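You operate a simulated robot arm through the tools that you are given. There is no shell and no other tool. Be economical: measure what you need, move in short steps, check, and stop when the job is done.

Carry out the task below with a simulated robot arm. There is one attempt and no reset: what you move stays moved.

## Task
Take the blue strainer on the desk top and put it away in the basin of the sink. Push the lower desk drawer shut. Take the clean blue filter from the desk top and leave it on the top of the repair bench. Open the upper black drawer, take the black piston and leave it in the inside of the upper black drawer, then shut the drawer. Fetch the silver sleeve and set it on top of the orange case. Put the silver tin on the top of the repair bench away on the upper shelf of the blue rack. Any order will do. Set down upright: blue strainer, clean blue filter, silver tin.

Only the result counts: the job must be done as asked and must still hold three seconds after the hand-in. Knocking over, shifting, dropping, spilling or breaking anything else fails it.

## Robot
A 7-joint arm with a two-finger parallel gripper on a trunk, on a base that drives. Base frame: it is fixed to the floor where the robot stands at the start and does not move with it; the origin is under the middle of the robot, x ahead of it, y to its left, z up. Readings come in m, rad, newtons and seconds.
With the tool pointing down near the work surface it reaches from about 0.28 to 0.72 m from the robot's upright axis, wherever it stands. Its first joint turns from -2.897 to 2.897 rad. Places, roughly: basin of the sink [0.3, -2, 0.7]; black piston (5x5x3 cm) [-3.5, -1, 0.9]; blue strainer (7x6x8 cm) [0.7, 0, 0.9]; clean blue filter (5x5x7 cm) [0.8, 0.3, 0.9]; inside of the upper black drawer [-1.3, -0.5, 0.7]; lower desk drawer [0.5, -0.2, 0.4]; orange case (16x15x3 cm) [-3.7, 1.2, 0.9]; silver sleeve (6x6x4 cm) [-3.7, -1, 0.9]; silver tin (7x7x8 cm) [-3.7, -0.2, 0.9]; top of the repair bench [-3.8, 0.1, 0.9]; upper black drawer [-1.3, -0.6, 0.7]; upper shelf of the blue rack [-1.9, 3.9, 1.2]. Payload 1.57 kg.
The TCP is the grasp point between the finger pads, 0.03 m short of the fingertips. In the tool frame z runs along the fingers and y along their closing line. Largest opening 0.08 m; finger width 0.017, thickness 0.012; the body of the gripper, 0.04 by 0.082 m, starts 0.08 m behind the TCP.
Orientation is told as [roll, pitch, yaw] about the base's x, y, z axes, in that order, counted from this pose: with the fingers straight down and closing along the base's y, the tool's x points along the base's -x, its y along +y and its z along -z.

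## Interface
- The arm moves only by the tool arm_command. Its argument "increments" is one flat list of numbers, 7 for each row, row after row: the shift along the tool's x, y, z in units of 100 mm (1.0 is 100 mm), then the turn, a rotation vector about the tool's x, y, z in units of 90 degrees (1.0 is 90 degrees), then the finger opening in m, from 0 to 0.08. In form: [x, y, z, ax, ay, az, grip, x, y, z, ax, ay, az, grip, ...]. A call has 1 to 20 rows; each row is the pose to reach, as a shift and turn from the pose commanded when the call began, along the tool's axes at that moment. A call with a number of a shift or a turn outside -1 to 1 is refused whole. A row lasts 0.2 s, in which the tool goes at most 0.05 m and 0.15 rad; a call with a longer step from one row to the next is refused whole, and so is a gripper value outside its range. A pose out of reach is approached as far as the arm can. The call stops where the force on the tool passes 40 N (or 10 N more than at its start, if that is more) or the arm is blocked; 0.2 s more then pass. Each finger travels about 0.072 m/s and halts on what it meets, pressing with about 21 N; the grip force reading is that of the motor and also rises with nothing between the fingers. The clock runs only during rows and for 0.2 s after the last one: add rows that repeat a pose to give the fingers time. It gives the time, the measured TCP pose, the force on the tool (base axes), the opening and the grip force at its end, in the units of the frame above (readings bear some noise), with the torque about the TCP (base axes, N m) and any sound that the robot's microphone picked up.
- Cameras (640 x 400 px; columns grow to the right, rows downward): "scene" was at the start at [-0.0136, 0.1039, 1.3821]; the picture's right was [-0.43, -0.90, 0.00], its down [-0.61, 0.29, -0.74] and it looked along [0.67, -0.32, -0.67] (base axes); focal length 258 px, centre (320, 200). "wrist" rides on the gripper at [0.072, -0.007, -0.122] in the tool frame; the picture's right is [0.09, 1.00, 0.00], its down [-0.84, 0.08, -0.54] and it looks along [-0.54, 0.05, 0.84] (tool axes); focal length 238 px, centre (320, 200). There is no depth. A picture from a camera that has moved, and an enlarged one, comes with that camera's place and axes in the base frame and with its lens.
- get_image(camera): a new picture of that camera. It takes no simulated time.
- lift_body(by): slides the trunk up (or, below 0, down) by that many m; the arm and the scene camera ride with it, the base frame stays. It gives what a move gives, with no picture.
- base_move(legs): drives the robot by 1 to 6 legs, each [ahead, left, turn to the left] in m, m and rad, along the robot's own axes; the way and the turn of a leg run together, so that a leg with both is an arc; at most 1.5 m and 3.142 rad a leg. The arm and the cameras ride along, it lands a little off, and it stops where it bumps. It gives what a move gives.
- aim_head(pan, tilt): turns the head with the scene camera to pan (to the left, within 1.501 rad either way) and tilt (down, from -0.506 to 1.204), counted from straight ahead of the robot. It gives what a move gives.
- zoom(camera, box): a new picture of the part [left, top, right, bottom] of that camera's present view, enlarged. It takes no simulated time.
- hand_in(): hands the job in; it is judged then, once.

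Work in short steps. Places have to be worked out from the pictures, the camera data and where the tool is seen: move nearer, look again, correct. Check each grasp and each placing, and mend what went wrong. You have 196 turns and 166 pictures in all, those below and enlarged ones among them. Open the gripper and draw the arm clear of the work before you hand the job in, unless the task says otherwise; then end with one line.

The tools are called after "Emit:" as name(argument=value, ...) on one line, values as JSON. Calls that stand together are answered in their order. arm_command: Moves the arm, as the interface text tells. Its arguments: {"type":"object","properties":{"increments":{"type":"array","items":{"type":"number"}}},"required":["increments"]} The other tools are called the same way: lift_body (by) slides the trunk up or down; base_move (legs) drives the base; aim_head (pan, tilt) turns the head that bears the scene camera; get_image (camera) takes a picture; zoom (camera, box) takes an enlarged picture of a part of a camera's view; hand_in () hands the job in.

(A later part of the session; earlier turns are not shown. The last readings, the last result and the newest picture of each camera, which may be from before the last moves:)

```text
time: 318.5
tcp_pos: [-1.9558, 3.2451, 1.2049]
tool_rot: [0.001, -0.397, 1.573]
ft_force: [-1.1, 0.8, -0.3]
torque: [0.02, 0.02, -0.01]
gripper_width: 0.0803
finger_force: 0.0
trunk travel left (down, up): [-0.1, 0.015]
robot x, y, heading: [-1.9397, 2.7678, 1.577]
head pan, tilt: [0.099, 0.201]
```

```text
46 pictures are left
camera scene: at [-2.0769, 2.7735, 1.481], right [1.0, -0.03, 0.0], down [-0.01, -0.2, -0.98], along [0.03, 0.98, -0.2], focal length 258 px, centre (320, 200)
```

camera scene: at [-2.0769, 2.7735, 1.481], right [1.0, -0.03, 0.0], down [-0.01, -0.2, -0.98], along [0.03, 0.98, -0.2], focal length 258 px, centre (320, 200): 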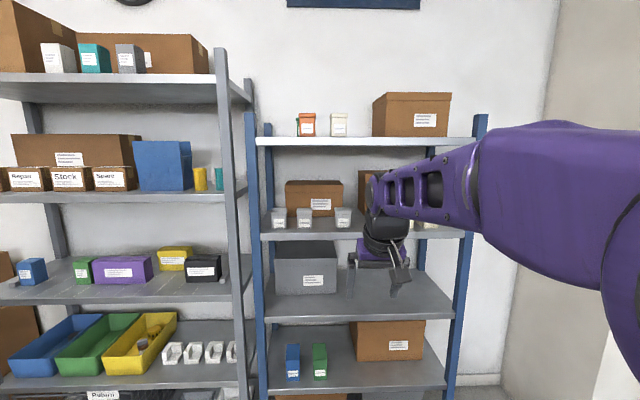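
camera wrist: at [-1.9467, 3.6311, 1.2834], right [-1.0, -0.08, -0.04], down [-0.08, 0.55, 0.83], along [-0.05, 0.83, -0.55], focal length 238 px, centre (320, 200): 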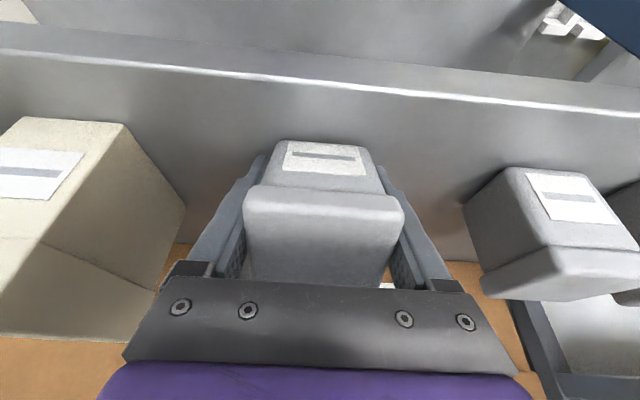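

The tin stands on the shelf in line with the others. Now the piston: I bring the tool vertical, then drive back to the left end of the bench.

Emit:
arm_command(increments=[0.1, 0, 0, 0, 0.09, 0, 0.08, 0.25, 0, 0.1, 0, 0.18, 0, 0.08, 0.4, 0, 0.3, 0, 0.252, 0, 0.08, 0.5, 0, 0.6, 0, 0.252, 0, 0.08, 0.6, 0, 0.9, 0, 0.252, 0, 0.08, 0.6, 0, 0.9, 0, 0.252, 0, 0.08])

Emit:
base_move(legs=[[0, 0.91, 0], [-0.9, 0, 0], [0, 0, 1.564], [0.16, 0, 0], [0, 1.4, 0], [0, 1.3, 0]])

```text
time: 319.9
tcp_pos: [-1.9545, 3.2254, 1.0989]
tool_rot: [-0.001, -0.001, 1.574]
ft_force: [-0.4, -0.4, 1.1]
torque: [-0.03, -0.01, -0.05]
gripper_width: 0.0801
finger_force: 0.0
trunk travel left (down, up): [-0.1, 0.015]
robot x, y, heading: [-1.9402, 2.7696, 1.575]
head pan, tilt: [0.099, 0.201]
```

```text
time: 363.8
tcp_pos: [-3.5261, -0.8311, 1.0989]
tool_rot: [0.0, -0.001, 3.122]
ft_force: [0.2, 0.1, 0.3]
torque: [0.0, -0.03, -0.03]
gripper_width: 0.0798
finger_force: 0.1
trunk travel left (down, up): [-0.1, 0.015]
robot x, y, heading: [-3.0708, -0.8227, 3.122]
head pan, tilt: [0.099, 0.201]
```

Arrived. I move the arm over toward the piston (≈(-3.55,-1.02)) and look.

Emit:
base_move(legs=[[0, 0.12, 0.02]])

Emit:
arm_command(increments=[0, 0.2, 0.2, 0, 0, 0, 0.08, 0.1, 0.4, 0.4, 0, 0, 0, 0.08, 0.2, 0.65, 0.5, 0, 0, 0, 0.08, 0.2, 0.65, 0.5, 0, 0, 0, 0.08])

Emit:
get_image(camera="wrist")

```text
time: 365.6
tcp_pos: [-3.526, -0.9591, 1.1002]
tool_rot: [-0.001, -0.003, -3.141]
ft_force: [0.6, -0.3, 0.0]
torque: [-0.03, 0.01, -0.02]
gripper_width: 0.08
finger_force: 0.0
trunk travel left (down, up): [-0.1, 0.015]
robot x, y, heading: [-3.0705, -0.9484, 3.137]
head pan, tilt: [0.099, 0.201]
```

```text
time: 366.6
tcp_pos: [-3.5055, -1.0236, 1.0499]
tool_rot: [-0.001, -0.001, -3.141]
ft_force: [0.2, 0.2, 0.5]
torque: [-0.01, -0.02, 0.01]
gripper_width: 0.0801
finger_force: 0.1
trunk travel left (down, up): [-0.1, 0.015]
robot x, y, heading: [-3.0746, -0.9441, 3.141]
head pan, tilt: [0.099, 0.201]
```

```text
45 pictures are left
camera wrist: at [-3.4339, -1.0174, 1.1712], right [0.09, -1.0, 0.0], down [-0.84, -0.08, 0.54], along [-0.54, -0.05, -0.84], focal length 238 px, centre (320, 200)
```

wrist: 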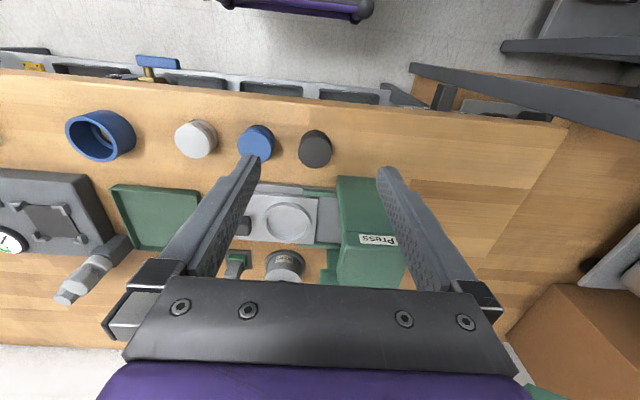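

Piston at (-3.543,-1.022); the blue piston is close, so I use a 6.4 cm opening. I move over it and down.

Emit:
arm_command(increments=[-0.2, 0, 0.2, 0, 0, 0, 0.064, -0.38, -0.01, 0.5, 0, 0, 0, 0.064, -0.38, -0.01, 0.9, 0, 0, 0, 0.064, -0.38, -0.01, 0.95, 0, 0, 0, 0.064, -0.38, -0.01, 0.95, 0, 0, 0, 0.064])

Emit:
get_image(camera="wrist")

```text
time: 367.8
tcp_pos: [-3.5432, -1.0219, 0.9544]
tool_rot: [0.001, -0.001, -3.142]
ft_force: [0.0, 0.4, 0.1]
torque: [0.02, -0.02, 0.0]
gripper_width: 0.0641
finger_force: 0.1
trunk travel left (down, up): [-0.1, 0.015]
robot x, y, heading: [-3.0717, -0.9444, 3.138]
head pan, tilt: [0.099, 0.201]
```

```text
44 pictures are left
camera wrist: at [-3.4727, -1.0162, 1.0761], right [0.09, -1.0, 0.0], down [-0.84, -0.08, 0.54], along [-0.54, -0.05, -0.84], focal length 238 px, centre (320, 200)
```

wrist: 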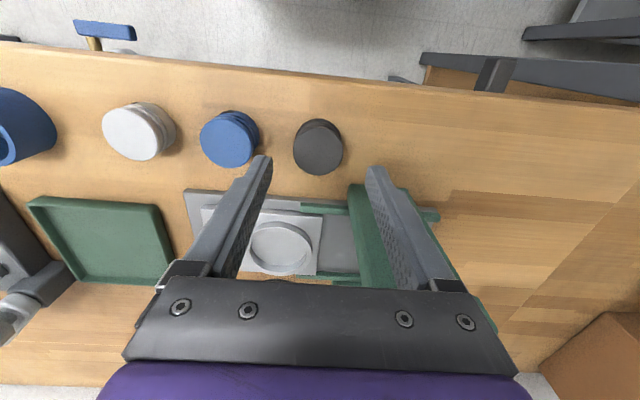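

Aligned. I lower to z≈0.884 and close.

Emit:
arm_command(increments=[-0.03, 0, 0.3, 0, 0, 0, 0.064, -0.03, 0, 0.6, 0, 0, 0, 0.064, -0.03, 0, 0.7, 0, 0, 0, 0.064, -0.03, 0, 0.7, 0, 0, 0, 0.035, -0.03, 0, 0.7, 0, 0, 0, 0.035, -0.03, 0, 0.7, 0, 0, 0, 0.035])

Emit:
arm_command(increments=[0, 0, -0.2, 0, 0, 0, 0.035, 0, 0, -0.5, 0, 0, 0, 0.035, 0, 0, -0.9, 0, 0, 0, 0.035, 0.1, 0, -1, 0, 0, 0, 0.035, 0.1, 0, -1, 0, 0, 0, 0.035])

Emit:
get_image(camera="wrist")

```text
time: 368.7
tcp_pos: [-3.5506, -1.0233, 0.8902]
tool_rot: [-0.002, -0.014, -3.142]
ft_force: [-1.0, 2.0, 20.5]
torque: [0.45, -0.14, 0.01]
gripper_width: 0.0417
finger_force: 3.5
trunk travel left (down, up): [-0.1, 0.015]
robot x, y, heading: [-3.0718, -0.9461, 3.138]
head pan, tilt: [0.099, 0.201]
stopped in row 4: the force on the tool passed its limit at 45 N (the readings are from after the stop); the commanded pose is now the measured one
```

```text
time: 369.9
tcp_pos: [-3.5388, -1.0211, 0.9876]
tool_rot: [-0.001, -0.008, -3.141]
ft_force: [0.5, -0.1, -1.5]
torque: [0.0, 0.03, -0.01]
gripper_width: 0.0407
finger_force: 21.1
trunk travel left (down, up): [-0.1, 0.015]
robot x, y, heading: [-3.0714, -0.9483, 3.141]
head pan, tilt: [0.099, 0.201]
```

```text
43 pictures are left
camera wrist: at [-3.466, -1.0154, 1.1089], right [0.09, -1.0, 0.0], down [-0.83, -0.08, 0.55], along [-0.55, -0.05, -0.84], focal length 238 px, centre (320, 200)
```

wrist: 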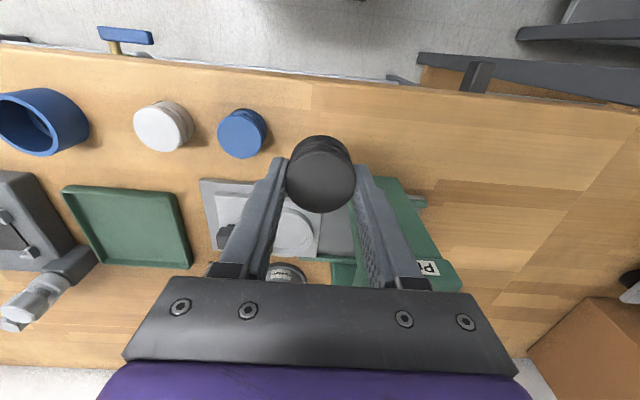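

Piston held. I retract and drive to the black drawer cabinet, facing it, to look at the drawer and its top.

Emit:
arm_command(increments=[0.4, 0, -0.3, 0, 0, 0, 0.035, 0.8, 0, -0.6, 0, 0, 0, 0.035, 1, 0, -1, 0, 0, 0, 0.035, 1, 0, -1, 0, 0, 0, 0.035])

Emit:
base_move(legs=[[-0.65, 0, 0], [0, 0.27, 0], [-1.0, 0, 0], [0, 0, -1.571]])

Emit:
aim_head(pan=0.0, tilt=0.7)

Emit:
get_image(camera="scene")

```text
time: 370.9
tcp_pos: [-3.4368, -1.0221, 1.0845]
tool_rot: [-0.002, 0.002, 3.141]
ft_force: [-1.1, 0.1, -1.2]
torque: [0.01, 0.0, 0.01]
gripper_width: 0.0405
finger_force: 21.6
trunk travel left (down, up): [-0.1, 0.015]
robot x, y, heading: [-3.0722, -0.9432, 3.146]
head pan, tilt: [0.099, 0.201]
```

```text
time: 386.1
tcp_pos: [-1.4953, -0.85, 1.0863]
tool_rot: [-0.001, -0.004, 1.562]
ft_force: [-0.1, -0.9, -1.1]
torque: [0.0, 0.06, 0.02]
gripper_width: 0.0407
finger_force: 21.2
trunk travel left (down, up): [-0.1, 0.015]
robot x, y, heading: [-1.4259, -1.2134, 1.553]
head pan, tilt: [0.099, 0.201]
```

```text
time: 387.0
tcp_pos: [-1.4959, -0.8515, 1.0867]
tool_rot: [0.001, -0.001, 1.561]
ft_force: [-1.3, 0.0, -0.8]
torque: [0.01, -0.02, 0.03]
gripper_width: 0.0407
finger_force: 20.9
trunk travel left (down, up): [-0.1, 0.015]
robot x, y, heading: [-1.4204, -1.218, 1.562]
head pan, tilt: [0.0, 0.7]
```

```text
42 pictures are left
camera scene: at [-1.5561, -1.214, 1.4545], right [1.0, -0.07, 0.0], down [-0.03, -0.47, -0.88], along [0.06, 0.88, -0.47], focal length 258 px, centre (320, 200)
```

scene: 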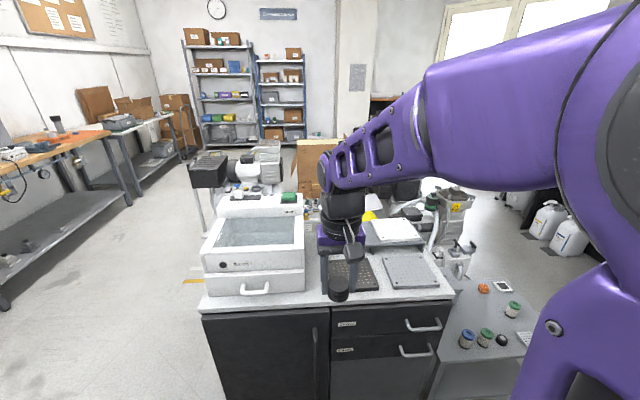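

The drawer cabinet is before me: upper drawer handle around (-1.2,-0.7,0.75). I need a free hand to open it, so I'll park the piston on the free near-left part of the low table to the right. I strafe right and look down.

Emit:
base_move(legs=[[0, -0.42, 0.01]])

Emit:
arm_command(increments=[-0.4, 0, 0, 0, 0, 0, 0.035, -0.8, 0, 0, 0, 0, 0, 0.035, -1, 0, 0, 0, 0, 0, 0.035, -1, 0, 0, 0, 0, 0, 0.035])

Emit:
get_image(camera="wrist")

Emit:
get_image(camera="scene")

```text
time: 391.6
tcp_pos: [-1.0785, -0.8544, 1.0851]
tool_rot: [0.001, -0.001, 1.568]
ft_force: [-0.9, 0.5, -2.0]
torque: [-0.02, -0.01, 0.0]
gripper_width: 0.0408
finger_force: 20.7
trunk travel left (down, up): [-0.1, 0.015]
robot x, y, heading: [-1.0023, -1.2201, 1.566]
head pan, tilt: [0.0, 0.7]
```

```text
time: 392.6
tcp_pos: [-1.0773, -0.7542, 1.0848]
tool_rot: [0.0, 0.0, 1.569]
ft_force: [-0.1, 0.6, -0.2]
torque: [0.01, -0.02, -0.03]
gripper_width: 0.041
finger_force: 21.0
trunk travel left (down, up): [-0.1, 0.015]
robot x, y, heading: [-1.0009, -1.2172, 1.566]
head pan, tilt: [0.0, 0.7]
```

```text
41 pictures are left
camera wrist: at [-1.0715, -0.8262, 1.207], right [-1.0, -0.09, 0.0], down [-0.08, 0.84, 0.54], along [-0.05, 0.54, -0.84], focal length 238 px, centre (320, 200)
```

wrist: 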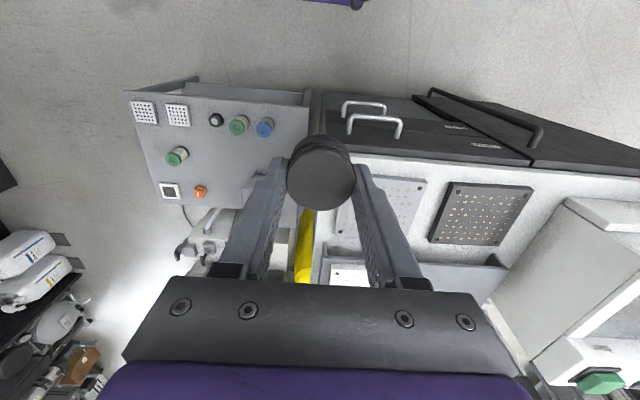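

```text
40 pictures are left
camera scene: at [-1.1413, -1.2239, 1.4354], right [1.0, 0.0, 0.0], down [0.0, -0.64, -0.76], along [0.0, 0.76, -0.64], focal length 258 px, centre (320, 200)
```

scene: 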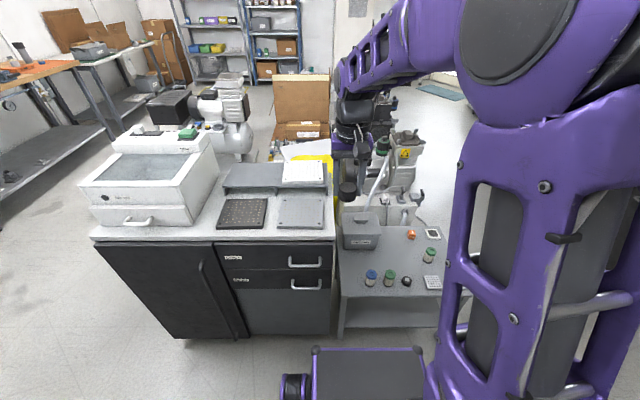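

Clear view. Free spot on the table around (-0.86,-0.66). I move there at height and check below.

Emit:
arm_command(increments=[-0.2, -0.4, 0, 0, 0, 0, 0.035, -0.4, -0.8, 0, 0, 0, 0, 0.035, -0.5, -1, 0, 0, 0, 0, 0.035, -0.5, -1, 0, 0, 0, 0, 0.035])

Emit:
arm_command(increments=[-0.2, -0.4, 0, 0, 0, 0, 0.035, -0.4, -0.8, 0.1, 0, 0, 0, 0.035, -0.44, -1, 0.5, 0, 0, 0, 0.035, -0.44, -1, 0.9, 0, 0, 0, 0.035, -0.44, -1, 1, 0, 0, 0, 0.035, -0.44, -1, 1, 0, 0, 0, 0.035])

Emit:
get_image(camera="wrist")

Emit:
get_image(camera="scene")

```text
time: 393.6
tcp_pos: [-0.978, -0.7048, 1.0849]
tool_rot: [-0.001, 0.0, 1.569]
ft_force: [0.1, 0.0, -1.1]
torque: [-0.01, 0.01, 0.0]
gripper_width: 0.0407
finger_force: 21.2
trunk travel left (down, up): [-0.1, 0.015]
robot x, y, heading: [-1.0014, -1.2168, 1.565]
head pan, tilt: [0.0, 0.7]
```

```text
time: 395.0
tcp_pos: [-0.8761, -0.6611, 0.9861]
tool_rot: [-0.001, -0.001, 1.57]
ft_force: [0.1, 0.1, -0.8]
torque: [0.0, 0.0, -0.01]
gripper_width: 0.0408
finger_force: 21.1
trunk travel left (down, up): [-0.1, 0.015]
robot x, y, heading: [-1.0026, -1.2166, 1.567]
head pan, tilt: [0.0, 0.7]
```

```text
39 pictures are left
camera wrist: at [-0.8695, -0.7325, 1.108], right [-1.0, -0.09, 0.0], down [-0.08, 0.84, 0.54], along [-0.05, 0.54, -0.84], focal length 238 px, centre (320, 200)
```

wrist: 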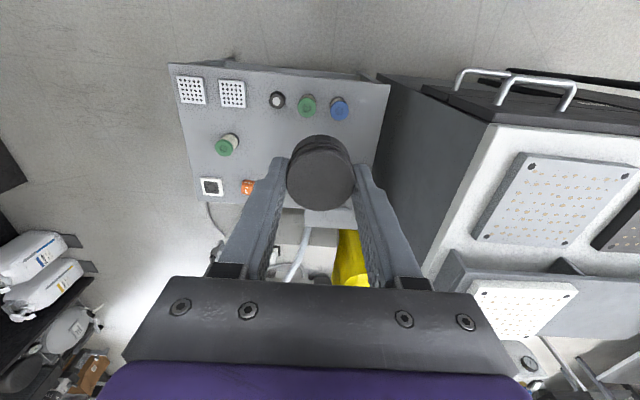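

```text
38 pictures are left
camera scene: at [-1.1412, -1.2239, 1.4354], right [1.0, 0.0, 0.0], down [0.0, -0.64, -0.76], along [0.0, 0.76, -0.64], focal length 258 px, centre (320, 200)
```

scene: 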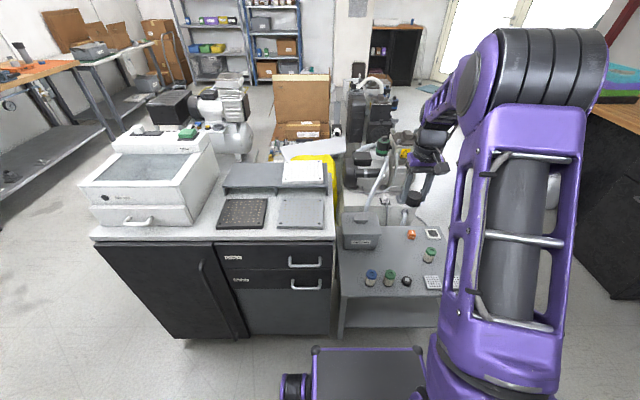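

The table proves low (z≈0.43), awkward to reach. The cabinet top is at z≈0.79; its flat grey plate at about (-1.207,-0.537) is a better temporary spot. I raise, strafe left and go ahead a bit.

Emit:
arm_command(increments=[0.1, 0.4, -0.2, 0, 0, 0, 0.035, 0.1, 0.8, -0.4, 0, 0, 0, 0.035, 0.1, 1, -0.7, 0, 0, 0, 0.035, 0.1, 1, -0.7, 0, 0, 0, 0.035])

Emit:
base_move(legs=[[0, 0.23, 0.005], [0.1, 0, 0]])

Emit:
get_image(camera="wrist")

```text
time: 396.0
tcp_pos: [-0.9776, -0.6704, 1.056]
tool_rot: [-0.002, 0.0, 1.57]
ft_force: [1.0, 0.4, -1.1]
torque: [-0.01, 0.04, 0.01]
gripper_width: 0.0407
finger_force: 21.4
trunk travel left (down, up): [-0.1, 0.015]
robot x, y, heading: [-1.0014, -1.223, 1.569]
head pan, tilt: [0.0, 0.7]
```

```text
time: 399.6
tcp_pos: [-1.2121, -0.5698, 1.0564]
tool_rot: [0.0, 0.001, 1.573]
ft_force: [0.8, 0.4, -1.5]
torque: [0.0, -0.01, -0.02]
gripper_width: 0.0408
finger_force: 20.5
trunk travel left (down, up): [-0.1, 0.015]
robot x, y, heading: [-1.2324, -1.1171, 1.567]
head pan, tilt: [0.0, 0.7]
```

```text
37 pictures are left
camera wrist: at [-1.2048, -0.6422, 1.1776], right [-1.0, -0.09, 0.0], down [-0.08, 0.84, 0.54], along [-0.05, 0.54, -0.84], focal length 238 px, centre (320, 200)
```

wrist: 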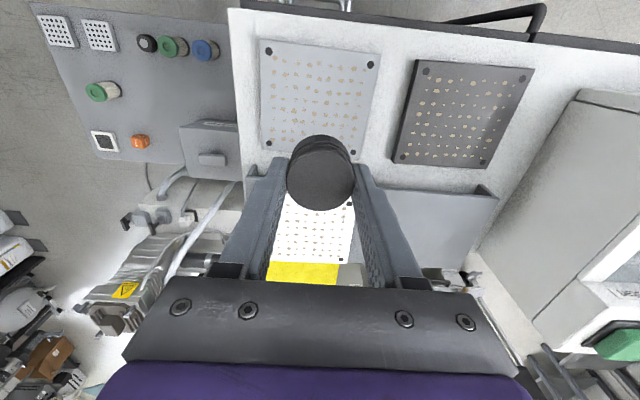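

I'm right over the grey plate's middle. I descend.

Emit:
arm_command(increments=[0, 0, 0.4, 0, 0, 0, 0.035, 0, 0, 0.8, 0, 0, 0, 0.035, 0, 0, 1, 0, 0, 0, 0.035, 0, 0, 1, 0, 0, 0, 0.035])

Emit:
arm_command(increments=[0, 0, 0.4, 0, 0, 0, 0.035, 0, 0, 0.6, 0, 0, 0, 0.035, 0, 0, 0.7, 0, 0, 0, 0.035, 0, 0, 0.78, 0, 0, 0, 0.035, 0, 0, 0.85, 0, 0, 0, 0.035, 0, 0, 0.92, 0, 0, 0, 0.035, 0, 0, 0.99, 0, 0, 0, 0.035])

```text
time: 400.6
tcp_pos: [-1.2117, -0.5704, 0.9543]
tool_rot: [-0.001, 0.001, 1.572]
ft_force: [0.0, 0.9, -1.2]
torque: [0.01, 0.04, 0.02]
gripper_width: 0.0409
finger_force: 21.3
trunk travel left (down, up): [-0.1, 0.015]
robot x, y, heading: [-1.2308, -1.1189, 1.576]
head pan, tilt: [0.0, 0.7]
```

```text
time: 402.1
tcp_pos: [-1.2117, -0.5661, 0.8667]
tool_rot: [-0.001, -0.014, 1.573]
ft_force: [-0.7, -3.3, 19.2]
torque: [-0.38, 0.13, 0.04]
gripper_width: 0.0411
finger_force: 20.5
trunk travel left (down, up): [-0.1, 0.015]
robot x, y, heading: [-1.2377, -1.1169, 1.57]
head pan, tilt: [0.0, 0.7]
stopped in row 7: the force on the tool passed its limit at 48 N (the readings are from after the stop); the commanded pose is now the measured one
```

Contact. I ease up, open and rise, then look.

Emit:
arm_command(increments=[0, 0, -0.03, 0, 0, 0, 0.045, 0, 0, -0.03, 0, 0, 0, 0.06, 0, 0, -0.03, 0, 0, 0, 0.065, 0, 0, -0.03, 0, 0, 0, 0.065])

Emit:
arm_command(increments=[0, 0, -0.3, 0, 0, 0, 0.065, 0, 0, -0.7, 0, 0, 0, 0.065, 0.2, 0, -1, 0, 0, 0, 0.065, 0.6, 0, -1, 0, 0, 0, 0.065, 1, 0, -1, 0, 0, 0, 0.065, 1, 0, -1, 0, 0, 0, 0.065])

Emit:
get_image(camera="wrist")

```text
time: 403.1
tcp_pos: [-1.2107, -0.5679, 0.8662]
tool_rot: [-0.001, -0.007, 1.572]
ft_force: [0.8, 0.1, 5.1]
torque: [-0.03, 0.1, -0.01]
gripper_width: 0.0636
finger_force: 0.0
trunk travel left (down, up): [-0.1, 0.015]
robot x, y, heading: [-1.235, -1.1203, 1.57]
head pan, tilt: [0.0, 0.7]
```

```text
time: 404.5
tcp_pos: [-1.2112, -0.669, 0.9647]
tool_rot: [-0.002, -0.008, 1.572]
ft_force: [-0.3, 0.6, 0.3]
torque: [-0.02, -0.01, -0.01]
gripper_width: 0.0652
finger_force: 0.1
trunk travel left (down, up): [-0.1, 0.015]
robot x, y, heading: [-1.2355, -1.1203, 1.572]
head pan, tilt: [0.0, 0.7]
```

```text
36 pictures are left
camera wrist: at [-1.2047, -0.7417, 1.0869], right [-1.0, -0.09, 0.0], down [-0.08, 0.83, 0.55], along [-0.05, 0.55, -0.84], focal length 238 px, centre (320, 200)
```

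wrist: 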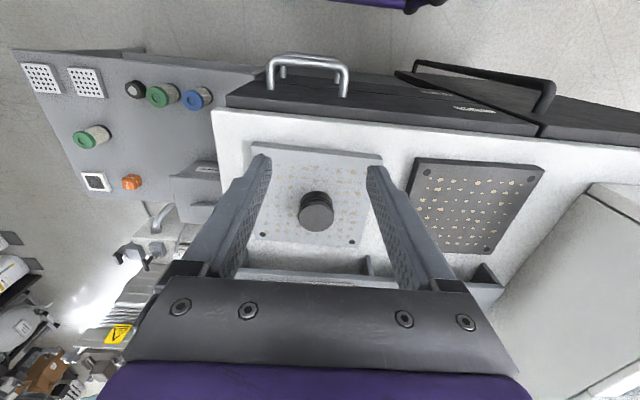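

The piston is parked on the plate. The upper drawer's handle bar is at about (-1.19,-0.72,0.745). I back 0.1 m and turn the gripper 90° to hook it from above.

Emit:
base_move(legs=[[-0.1, 0, 0]])

Emit:
arm_command(increments=[0, 0, -0.1, 0, 0, -0.09, 0.06, 0, 0, -0.2, 0, 0, -0.18, 0.05, 0, 0, -0.2, 0, 0, -0.27, 0.05, 0, 0, -0.2, 0, 0, -0.36, 0.05, 0, 0, -0.2, 0, 0, -0.45, 0.05, 0, 0, -0.2, 0, 0, -0.54, 0.05, 0, 0, -0.2, 0, 0, -0.63, 0.05, 0, 0, -0.2, 0, 0, -0.72, 0.05, 0, 0, -0.2, 0, 0, -0.81, 0.05, 0, 0, -0.2, 0, 0, -0.9, 0.05, 0, 0, -0.2, 0, 0, -0.95, 0.05, 0, 0, -0.2, 0, 0, -1, 0.05, 0, 0, -0.2, 0, 0, -1, 0.05])

Emit:
get_image(camera="wrist")

Emit:
get_image(camera="scene")

```text
time: 405.7
tcp_pos: [-1.2111, -0.7677, 0.9652]
tool_rot: [0.0, -0.007, 1.574]
ft_force: [-0.9, 0.3, -0.6]
torque: [-0.02, 0.01, 0.01]
gripper_width: 0.0649
finger_force: 0.0
trunk travel left (down, up): [-0.1, 0.015]
robot x, y, heading: [-1.2338, -1.2221, 1.572]
head pan, tilt: [0.0, 0.7]
```

```text
time: 408.5
tcp_pos: [-1.2107, -0.7675, 0.9858]
tool_rot: [-0.009, 0.002, -3.138]
ft_force: [-0.2, 0.6, -0.2]
torque: [0.03, -0.02, -0.03]
gripper_width: 0.0502
finger_force: 0.1
trunk travel left (down, up): [-0.1, 0.015]
robot x, y, heading: [-1.2345, -1.2173, 1.572]
head pan, tilt: [0.0, 0.7]
```

```text
35 pictures are left
camera wrist: at [-1.1396, -0.7623, 1.1077], right [0.1, -1.0, -0.01], down [-0.84, -0.08, 0.54], along [-0.54, -0.05, -0.84], focal length 238 px, centre (320, 200)
```

wrist: 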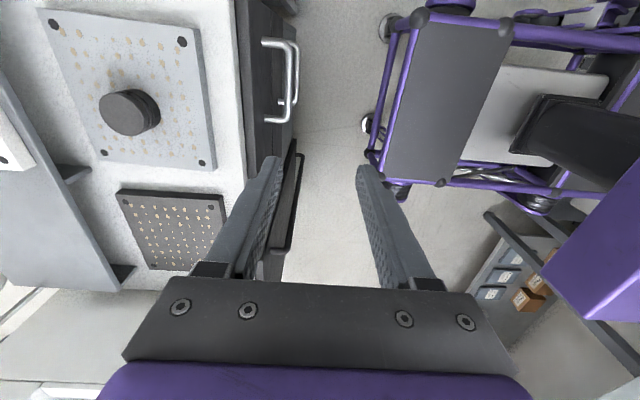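

```text
34 pictures are left
camera scene: at [-1.3731, -1.2246, 1.4355], right [1.0, 0.0, 0.0], down [0.0, -0.64, -0.76], along [0.0, 0.76, -0.64], focal length 258 px, centre (320, 200)
```

scene: 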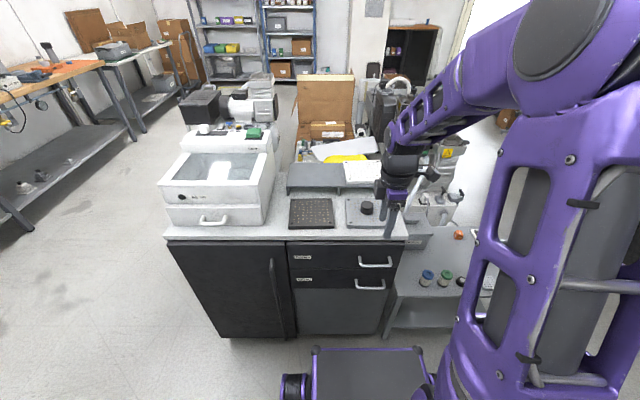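

Handle bar centre ≈(-1.19,-0.72,0.745). I align over it and lower to just above for a check.

Emit:
arm_command(increments=[0.1, -0.3, 0, 0, 0, 0, 0.05, 0.2, -0.47, 0.2, 0, 0, 0, 0.05, 0.2, -0.47, 0.6, 0, 0, 0, 0.05, 0.2, -0.47, 1, 0, 0, 0, 0.05, 0.2, -0.47, 1, 0, 0, 0, 0.05])

Emit:
arm_command(increments=[0, 0, 0.3, 0, 0, 0, 0.05, 0, 0, 0.6, 0, 0, 0, 0.05, 0, 0, 0.6, 0, 0, 0, 0.05])

Emit:
get_image(camera="wrist")

```text
time: 409.7
tcp_pos: [-1.1905, -0.72, 0.8858]
tool_rot: [-0.008, 0.0, -3.139]
ft_force: [-0.2, -0.7, -1.1]
torque: [-0.02, -0.03, -0.02]
gripper_width: 0.0497
finger_force: 0.0
trunk travel left (down, up): [-0.1, 0.015]
robot x, y, heading: [-1.2313, -1.2163, 1.575]
head pan, tilt: [0.0, 0.7]
```

```text
time: 410.5
tcp_pos: [-1.1899, -0.7187, 0.8251]
tool_rot: [-0.009, 0.001, -3.14]
ft_force: [0.7, -0.4, 0.3]
torque: [-0.03, -0.04, -0.02]
gripper_width: 0.0498
finger_force: 0.1
trunk travel left (down, up): [-0.1, 0.015]
robot x, y, heading: [-1.2334, -1.2174, 1.572]
head pan, tilt: [0.0, 0.7]
```

```text
33 pictures are left
camera wrist: at [-1.1194, -0.7135, 0.9474], right [0.09, -1.0, -0.01], down [-0.84, -0.08, 0.54], along [-0.54, -0.04, -0.84], focal length 238 px, centre (320, 200)
```

wrist: 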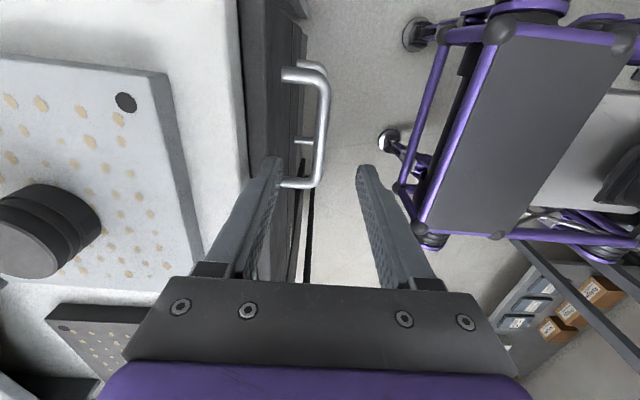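

The bar lies midway; the drawer face is ~3.3 cm behind it, so I narrow the opening to 3 cm, then lower over the bar and close.

Emit:
arm_command(increments=[0, 0.03, 0, 0, 0, 0, 0.03, 0, 0.03, 0, 0, 0, 0, 0.03, 0, 0.03, 0.25, 0, 0, 0, 0.03, 0, 0.03, 0.5, 0, 0, 0, 0.03, 0, 0.03, 0.75, 0, 0, 0, 0.03, 0, 0.03, 0.75, 0, 0, 0, 0.03])

Emit:
arm_command(increments=[0, 0, 0, 0, 0, 0, 0.0, 0, 0, 0, 0, 0, 0, 0, 0, 0, 0, 0, 0, 0, 0])

```text
time: 411.9
tcp_pos: [-1.1916, -0.721, 0.7504]
tool_rot: [-0.008, 0.003, -3.14]
ft_force: [0.0, 0.5, 0.1]
torque: [0.02, 0.0, -0.01]
gripper_width: 0.0302
finger_force: 0.0
trunk travel left (down, up): [-0.1, 0.015]
robot x, y, heading: [-1.2342, -1.2234, 1.575]
head pan, tilt: [0.0, 0.7]
```

```text
time: 412.7
tcp_pos: [-1.1917, -0.7211, 0.7516]
tool_rot: [-0.007, 0.001, -3.139]
ft_force: [-0.3, 0.5, -0.4]
torque: [-0.02, -0.17, 0.4]
gripper_width: 0.012
finger_force: 28.7
trunk travel left (down, up): [-0.1, 0.015]
robot x, y, heading: [-1.2349, -1.2197, 1.571]
head pan, tilt: [0.0, 0.7]
```

The bar is gripped (1.2 cm). I pull with the arm 9 cm toward me.

Emit:
arm_command(increments=[0, 0.15, 0, 0, 0, 0, 0, 0, 0.3, 0, 0, 0, 0, 0, 0, 0.45, 0, 0, 0, 0, 0, 0, 0.6, 0, 0, 0, 0, 0, 0, 0.75, 0, 0, 0, 0, 0, 0, 0.9, 0, 0, 0, 0, 0, 0, 0.9, 0, 0, 0, 0, 0])

Emit:
base_move(legs=[[-0.13, 0, 0]])

Emit:
get_image(camera="scene")

```text
time: 414.3
tcp_pos: [-1.1901, -0.8135, 0.7499]
tool_rot: [-0.012, 0.003, -3.139]
ft_force: [-1.1, 0.0, 22.8]
torque: [-0.01, 0.05, 0.4]
gripper_width: 0.012
finger_force: 29.1
trunk travel left (down, up): [-0.1, 0.015]
robot x, y, heading: [-1.2333, -1.219, 1.569]
head pan, tilt: [0.0, 0.7]
```

```text
time: 415.6
tcp_pos: [-1.1921, -0.9435, 0.7494]
tool_rot: [-0.007, 0.003, -3.139]
ft_force: [2.0, -1.6, 9.1]
torque: [-0.04, -0.12, 0.33]
gripper_width: 0.0117
finger_force: 28.9
trunk travel left (down, up): [-0.1, 0.015]
robot x, y, heading: [-1.2345, -1.351, 1.574]
head pan, tilt: [0.0, 0.7]
```

```text
32 pictures are left
camera scene: at [-1.3727, -1.3555, 1.4354], right [1.0, 0.0, 0.0], down [0.0, -0.64, -0.77], along [0.0, 0.77, -0.64], focal length 258 px, centre (320, 200)
```

scene: 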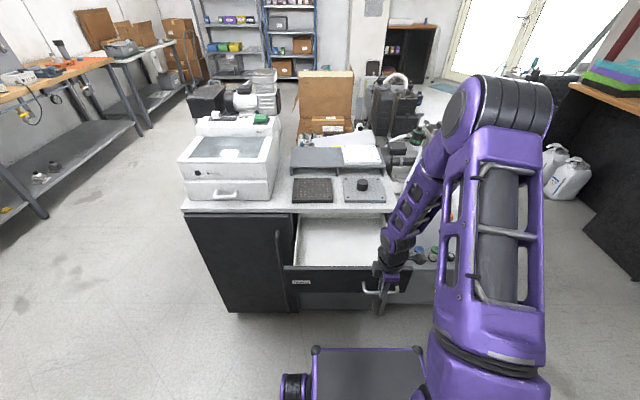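

The drawer is open ~22 cm. I release the handle, rise and turn the gripper back.

Emit:
arm_command(increments=[0, 0, 0, 0, 0, 0, 0.03, 0, 0, 0, 0, 0, 0, 0.03, 0, 0, -0.3, 0, 0, 0, 0.03, 0, 0, -0.7, 0, 0, 0, 0.03, 0, 0, -1, 0, 0, 0, 0.03, 0, 0, -1, 0, 0, 0, 0.03])

Emit:
arm_command(increments=[0, 0, -0.4, 0, 0, 0.09, 0.05, 0, 0, -0.8, 0, 0, 0.18, 0.06, 0, 0, -1, 0, 0, 0.27, 0.065, 0, 0, -1, 0, 0, 0.36, 0.065, 0, 0, -1, 0, 0, 0.45, 0.065, 0, 0, -1, 0, 0, 0.54, 0.065, 0, 0, -1, 0, 0, 0.63, 0.065, 0, 0, -1, 0, 0, 0.72, 0.065, 0, 0, -1, 0, 0, 0.81, 0.065, 0, 0, -1, 0, 0, 0.9, 0.065, 0, 0, -1, 0, 0, 0.95, 0.065, 0, 0, -1, 0, 0, 1, 0.065, 0, 0, -1, 0, 0, 1, 0.065])

Emit:
base_move(legs=[[0.18, 0, 0]])

Emit:
get_image(camera="wrist")

```text
time: 417.0
tcp_pos: [-1.1929, -0.9434, 0.8495]
tool_rot: [-0.009, 0.002, -3.135]
ft_force: [-0.4, 0.0, 0.1]
torque: [0.01, 0.01, 0.01]
gripper_width: 0.0301
finger_force: 0.0
trunk travel left (down, up): [-0.1, 0.015]
robot x, y, heading: [-1.2346, -1.3497, 1.573]
head pan, tilt: [0.0, 0.7]
```

```text
time: 419.8
tcp_pos: [-1.1912, -0.9442, 0.9484]
tool_rot: [-0.002, -0.006, 1.572]
ft_force: [-0.3, 0.0, -0.4]
torque: [-0.02, -0.01, -0.05]
gripper_width: 0.0651
finger_force: 0.0
trunk travel left (down, up): [-0.1, 0.015]
robot x, y, heading: [-1.2353, -1.3509, 1.576]
head pan, tilt: [0.0, 0.7]
```

```text
time: 421.3
tcp_pos: [-1.1915, -0.7629, 0.9499]
tool_rot: [-0.001, -0.007, 1.575]
ft_force: [-0.2, -0.5, -0.6]
torque: [0.01, 0.0, -0.02]
gripper_width: 0.0649
finger_force: 0.0
trunk travel left (down, up): [-0.1, 0.015]
robot x, y, heading: [-1.2323, -1.168, 1.576]
head pan, tilt: [0.0, 0.7]
```

```text
31 pictures are left
camera wrist: at [-1.1852, -0.8364, 1.0708], right [-1.0, -0.1, 0.0], down [-0.08, 0.83, 0.55], along [-0.05, 0.55, -0.84], focal length 238 px, centre (320, 200)
```

wrist: 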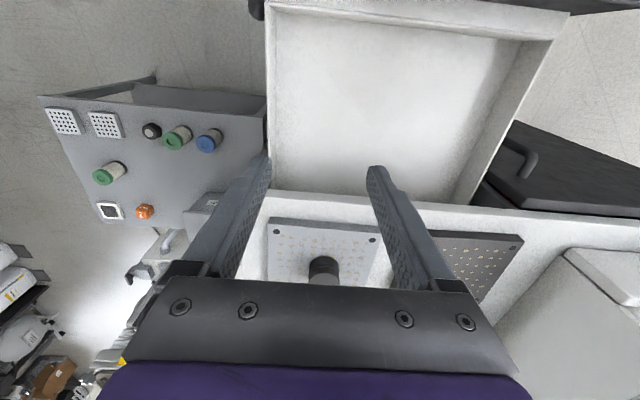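

The drawer interior is empty. I go over the piston at about (-1.211,-0.57) and check.

Emit:
arm_command(increments=[-0.4, 0.1, 0, 0, 0, 0, 0.065, -0.8, 0.2, 0, 0, 0, 0, 0.065, -1, 0.2, 0, 0, 0, 0, 0.065, -1, 0.2, 0, 0, 0, 0, 0.065])

Emit:
arm_command(increments=[-0.4, 0, 0, 0, 0, 0, 0.065, -0.9, 0, 0, 0, 0, 0, 0.065, -0.9, 0, 0, 0, 0, 0, 0.065])

Emit:
get_image(camera="wrist")

```text
time: 422.3
tcp_pos: [-1.2125, -0.6639, 0.9495]
tool_rot: [-0.001, -0.007, 1.575]
ft_force: [0.5, 0.3, -0.4]
torque: [0.01, 0.04, 0.02]
gripper_width: 0.0649
finger_force: 0.0
trunk travel left (down, up): [-0.1, 0.015]
robot x, y, heading: [-1.2354, -1.1725, 1.578]
head pan, tilt: [0.0, 0.7]
```

```text
time: 423.1
tcp_pos: [-1.211, -0.5733, 0.9504]
tool_rot: [-0.001, -0.008, 1.575]
ft_force: [-0.1, 0.0, 0.8]
torque: [0.01, 0.01, 0.06]
gripper_width: 0.0653
finger_force: 0.1
trunk travel left (down, up): [-0.1, 0.015]
robot x, y, heading: [-1.2364, -1.17, 1.572]
head pan, tilt: [0.0, 0.7]
```

```text
30 pictures are left
camera wrist: at [-1.2049, -0.6458, 1.0718], right [-1.0, -0.1, 0.0], down [-0.08, 0.83, 0.55], along [-0.05, 0.54, -0.84], focal length 238 px, centre (320, 200)
```

wrist: 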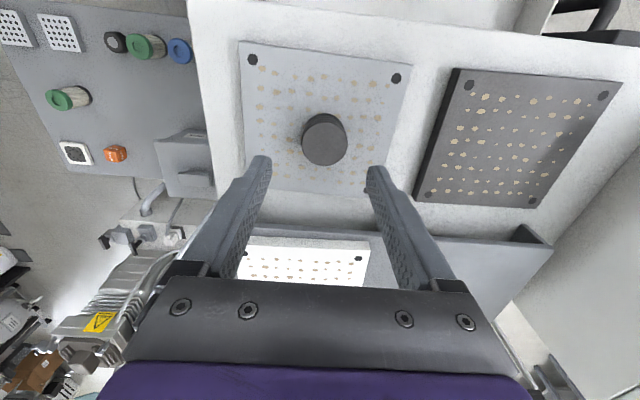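

Aligned within millimetres. I lower to 0.868, grip and lift.

Emit:
arm_command(increments=[0, 0.03, 0.4, 0, 0, 0, 0.065, 0, 0.03, 0.8, 0, 0, 0, 0.065, 0, 0.03, 0.82, 0, 0, 0, 0.035, 0, 0.03, 0.82, 0, 0, 0, 0.035, 0, 0.03, 0.82, 0, 0, 0, 0.035])

Emit:
arm_command(increments=[0, 0, -0.3, 0, 0, 0, 0.035, 0, 0, -0.7, 0, 0, 0, 0.035, 0.2, 0, -0.9, 0, 0, 0, 0.035, 0.6, 0, -0.9, 0, 0, 0, 0.035, 1, 0, -0.9, 0, 0, 0, 0.035, 1, 0, -0.9, 0, 0, 0, 0.035])

Emit:
get_image(camera="wrist")

```text
time: 424.3
tcp_pos: [-1.2151, -0.573, 0.8682]
tool_rot: [-0.003, -0.009, 1.575]
ft_force: [0.7, 0.8, 3.2]
torque: [0.04, -0.04, -0.04]
gripper_width: 0.0406
finger_force: 20.8
trunk travel left (down, up): [-0.1, 0.015]
robot x, y, heading: [-1.2314, -1.1702, 1.577]
head pan, tilt: [0.0, 0.7]
```

```text
time: 425.7
tcp_pos: [-1.2135, -0.6736, 0.9583]
tool_rot: [-0.002, -0.008, 1.574]
ft_force: [-0.5, -0.2, -0.5]
torque: [-0.03, 0.02, 0.01]
gripper_width: 0.0408
finger_force: 21.0
trunk travel left (down, up): [-0.1, 0.015]
robot x, y, heading: [-1.2355, -1.1669, 1.578]
head pan, tilt: [0.0, 0.7]
```

```text
29 pictures are left
camera wrist: at [-1.2079, -0.7462, 1.0798], right [-1.0, -0.1, 0.0], down [-0.08, 0.83, 0.55], along [-0.05, 0.55, -0.84], focal length 238 px, centre (320, 200)
```

wrist: 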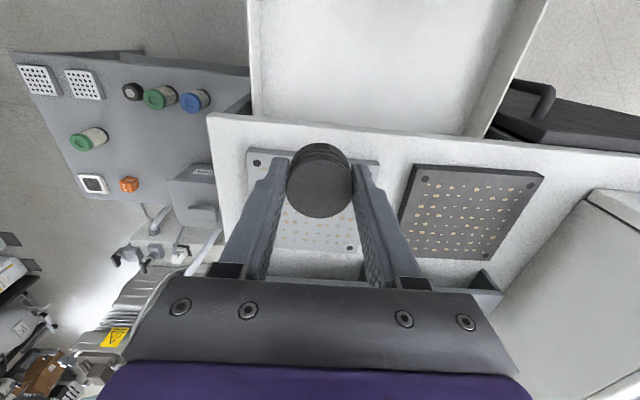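

Piston held. I carry it over the open drawer at (-1.27,-0.785) and descend.

Emit:
arm_command(increments=[0.4, 0.2, 0, 0, 0, 0, 0.035, 0.8, 0.4, 0, 0, 0, 0, 0.035, 1, 0.56, 0.2, 0, 0, 0, 0.035, 1, 0.56, 0.6, 0, 0, 0, 0.035, 1, 0.56, 1, 0, 0, 0, 0.035, 1, 0.56, 1, 0, 0, 0, 0.035])

Emit:
get_image(camera="wrist")

```text
time: 427.1
tcp_pos: [-1.2709, -0.7738, 0.8559]
tool_rot: [-0.004, -0.008, 1.575]
ft_force: [0.5, 0.1, -0.7]
torque: [-0.02, -0.02, 0.02]
gripper_width: 0.0409
finger_force: 21.0
trunk travel left (down, up): [-0.1, 0.015]
robot x, y, heading: [-1.2379, -1.166, 1.574]
head pan, tilt: [0.0, 0.7]
```

```text
28 pictures are left
camera wrist: at [-1.2645, -0.8463, 0.9783], right [-1.0, -0.1, 0.0], down [-0.08, 0.83, 0.55], along [-0.05, 0.55, -0.84], focal length 238 px, centre (320, 200)
```

wrist: 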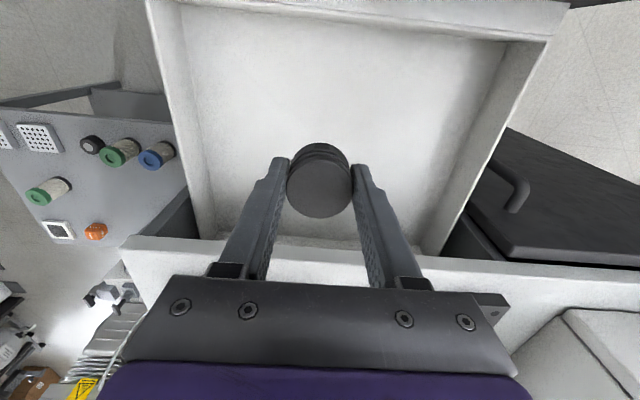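

Well inside the drawer opening. I descend slowly to contact.

Emit:
arm_command(increments=[0.1, 0, 0.4, 0, 0, 0, 0.035, 0.1, 0, 0.8, 0, 0, 0, 0.035, 0.1, 0, 0.9, 0, 0, 0, 0.035, 0.1, 0, 1, 0, 0, 0, 0.035])

Emit:
arm_command(increments=[0, 0, 0.08, 0, 0, 0, 0.035, 0, 0, 0.16, 0, 0, 0, 0.035, 0, 0, 0.24, 0, 0, 0, 0.035, 0, 0, 0.32, 0, 0, 0, 0.035, 0, 0, 0.4, 0, 0, 0, 0.035, 0, 0, 0.48, 0, 0, 0, 0.035, 0, 0, 0.56, 0, 0, 0, 0.035, 0, 0, 0.64, 0, 0, 0, 0.035, 0, 0, 0.72, 0, 0, 0, 0.035])

```text
time: 428.1
tcp_pos: [-1.2711, -0.7819, 0.758]
tool_rot: [-0.003, -0.008, 1.575]
ft_force: [0.2, 0.2, -1.2]
torque: [0.03, 0.0, -0.01]
gripper_width: 0.0408
finger_force: 21.1
trunk travel left (down, up): [-0.1, 0.015]
robot x, y, heading: [-1.2326, -1.167, 1.575]
head pan, tilt: [0.0, 0.7]
```

```text
time: 429.6
tcp_pos: [-1.2704, -0.7789, 0.7124]
tool_rot: [0.0, -0.015, 1.574]
ft_force: [0.6, -0.9, 20.4]
torque: [-0.15, 0.12, -0.04]
gripper_width: 0.0407
finger_force: 21.9
trunk travel left (down, up): [-0.1, 0.015]
robot x, y, heading: [-1.2335, -1.1692, 1.578]
head pan, tilt: [0.0, 0.7]
stopped in row 7: the force on the tool passed its limit at 52 N (the readings are from after the stop); the commanded pose is now the measured one
```

Floor reached. I ease up, open, rise and look.

Emit:
arm_command(increments=[0, 0, -0.03, 0, 0, 0, 0.045, 0, 0, -0.03, 0, 0, 0, 0.06, 0, 0, -0.03, 0, 0, 0, 0.065, 0, 0, -0.03, 0, 0, 0, 0.065])

Emit:
arm_command(increments=[0, 0, -0.3, 0, 0, 0, 0.065, 0, 0, -0.7, 0, 0, 0, 0.065, 0, 0, -1, 0, 0, 0, 0.065, 0, 0, -1, 0, 0, 0, 0.065])

Emit:
arm_command(increments=[0, 0, -0.4, 0, 0, 0, 0.04, 0, 0, -0.8, 0, 0, 0, 0.02, 0, 0, -1, 0, 0, 0, 0, 0, 0, -1, 0, 0, 0, 0])

Emit:
get_image(camera="wrist")

```text
time: 430.6
tcp_pos: [-1.271, -0.7804, 0.7136]
tool_rot: [-0.002, -0.013, 1.573]
ft_force: [0.7, 0.3, 0.2]
torque: [0.01, 0.02, 0.0]
gripper_width: 0.0649
finger_force: 0.1
trunk travel left (down, up): [-0.1, 0.015]
robot x, y, heading: [-1.235, -1.1649, 1.577]
head pan, tilt: [0.0, 0.7]
```

```text
time: 431.6
tcp_pos: [-1.2715, -0.7796, 0.8124]
tool_rot: [-0.002, -0.012, 1.575]
ft_force: [-0.8, 0.2, 0.3]
torque: [0.01, 0.02, -0.01]
gripper_width: 0.0649
finger_force: 0.0
trunk travel left (down, up): [-0.1, 0.015]
robot x, y, heading: [-1.2354, -1.1675, 1.574]
head pan, tilt: [0.0, 0.7]
```

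```text
time: 432.6
tcp_pos: [-1.2709, -0.7812, 0.9144]
tool_rot: [-0.002, -0.012, 1.573]
ft_force: [0.2, 0.6, 0.5]
torque: [-0.01, -0.04, -0.03]
gripper_width: 0.0001
finger_force: 20.7
trunk travel left (down, up): [-0.1, 0.015]
robot x, y, heading: [-1.2332, -1.171, 1.578]
head pan, tilt: [0.0, 0.7]
```

```text
27 pictures are left
camera wrist: at [-1.2645, -0.855, 1.0347], right [-1.0, -0.1, 0.0], down [-0.08, 0.83, 0.55], along [-0.05, 0.55, -0.83], focal length 238 px, centre (320, 200)
```

wrist: 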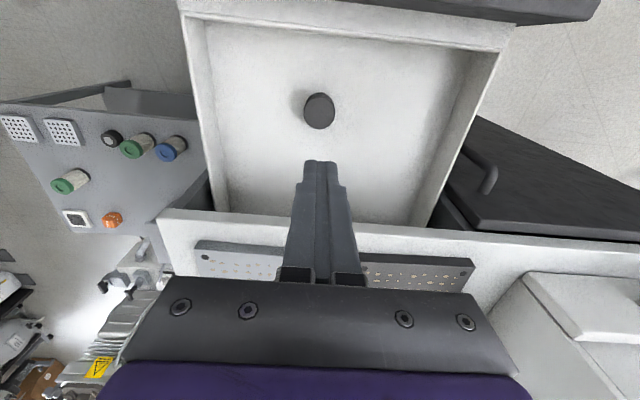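

Piston lies in the drawer. To shut it: back off, bring the closed fingers down in front of the drawer face, left of the handle (x≈-1.31).

Emit:
base_move(legs=[[-0.17, 0, 0]])

Emit:
arm_command(increments=[0.2, 0.2, 0, 0, 0, 0, 0, 0.4, 0.4, 0, 0, 0, 0, 0, 0.45, 0.45, 0.3, 0, 0, 0, 0, 0.45, 0.45, 0.7, 0, 0, 0, 0, 0.45, 0.45, 0.7, 0, 0, 0, 0])

Emit:
get_image(camera="wrist")

Emit:
get_image(camera="scene")

```text
time: 434.0
tcp_pos: [-1.2703, -0.9507, 0.9136]
tool_rot: [-0.001, -0.011, 1.575]
ft_force: [0.3, 0.5, 0.4]
torque: [0.01, -0.01, 0.0]
gripper_width: 0.0003
finger_force: 20.8
trunk travel left (down, up): [-0.1, 0.015]
robot x, y, heading: [-1.2342, -1.3398, 1.568]
head pan, tilt: [0.0, 0.7]
```

```text
time: 435.2
tcp_pos: [-1.3157, -0.9954, 0.8428]
tool_rot: [-0.001, -0.012, 1.574]
ft_force: [0.6, 1.2, 0.3]
torque: [0.0, -0.02, 0.02]
gripper_width: 0.0
finger_force: 21.5
trunk travel left (down, up): [-0.1, 0.015]
robot x, y, heading: [-1.2341, -1.3375, 1.574]
head pan, tilt: [0.0, 0.7]
```

```text
26 pictures are left
camera wrist: at [-1.3091, -1.0688, 0.9639], right [-1.0, -0.1, 0.0], down [-0.08, 0.83, 0.55], along [-0.05, 0.55, -0.83], focal length 238 px, centre (320, 200)
```

wrist: 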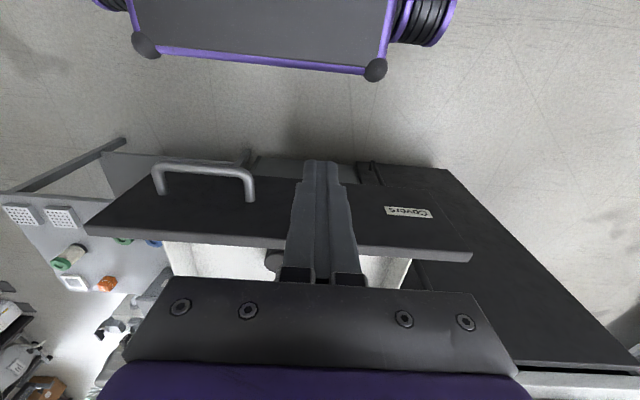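

```text
25 pictures are left
camera scene: at [-1.3728, -1.3439, 1.4355], right [1.0, 0.0, 0.0], down [0.0, -0.64, -0.76], along [0.0, 0.76, -0.64], focal length 258 px, centre (320, 200)
```

scene: 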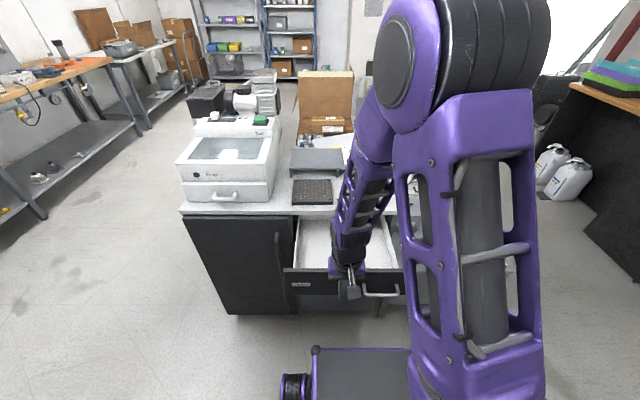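

The fingers are in front of the face, between handle and label. I lower to z≈0.75 and push forward.

Emit:
arm_command(increments=[0, 0, 0.4, 0, 0, 0, 0, 0, 0, 0.8, 0, 0, 0, 0, 0, 0, 0.93, 0, 0, 0, 0, 0, 0, 0.93, 0, 0, 0, 0])

Emit:
arm_command(increments=[-0.2, 0, 0, 0, 0, 0, 0, -0.4, 0, 0, 0, 0, 0, 0, -0.6, 0, 0, 0, 0, 0, 0, -0.8, 0, 0, 0, 0, 0, 0, -1, 0, 0, 0, 0, 0, 0, -1, 0, 0, 0, 0, 0, 0])

Emit:
arm_command(increments=[-0.2, 0, 0, 0, 0, 0, 0, -0.4, 0, 0, 0, 0, 0, 0, -0.6, 0, 0, 0, 0, 0, 0, -0.8, 0, 0, 0, 0, 0, 0, -1, 0, 0, 0, 0, 0, 0, -1, 0, 0, 0, 0, 0, 0])

Emit:
get_image(camera="scene")

```text
time: 436.2
tcp_pos: [-1.3161, -0.9928, 0.75]
tool_rot: [0.0, -0.013, 1.574]
ft_force: [0.5, -0.3, 0.5]
torque: [0.0, 0.03, -0.01]
gripper_width: 0.0
finger_force: 21.5
trunk travel left (down, up): [-0.1, 0.015]
robot x, y, heading: [-1.2325, -1.3394, 1.573]
head pan, tilt: [0.0, 0.7]
```

```text
time: 437.6
tcp_pos: [-1.315, -0.8935, 0.752]
tool_rot: [-0.002, -0.013, 1.576]
ft_force: [-0.1, -0.5, -0.2]
torque: [0.02, -0.01, 0.02]
gripper_width: 0.0
finger_force: 20.6
trunk travel left (down, up): [-0.1, 0.015]
robot x, y, heading: [-1.2306, -1.337, 1.574]
head pan, tilt: [0.0, 0.7]
```

```text
time: 439.0
tcp_pos: [-1.3157, -0.7944, 0.7533]
tool_rot: [-0.002, -0.013, 1.574]
ft_force: [0.0, 0.1, 0.0]
torque: [0.0, 0.01, 0.02]
gripper_width: 0.0
finger_force: 21.2
trunk travel left (down, up): [-0.1, 0.015]
robot x, y, heading: [-1.2371, -1.338, 1.57]
head pan, tilt: [0.0, 0.7]
```

```text
24 pictures are left
camera scene: at [-1.3728, -1.344, 1.4355], right [1.0, 0.0, 0.0], down [0.0, -0.64, -0.76], along [0.0, 0.76, -0.64], focal length 258 px, centre (320, 200)
```

scene: 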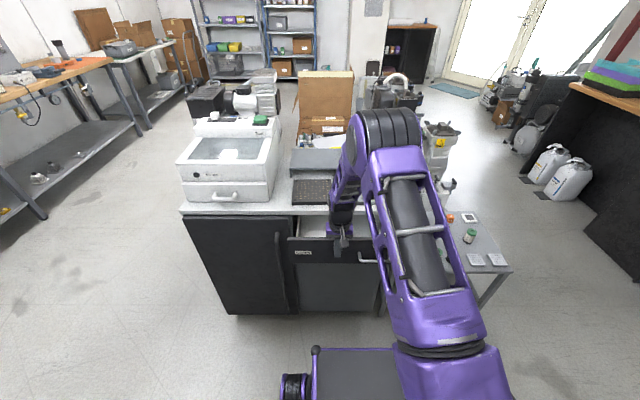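

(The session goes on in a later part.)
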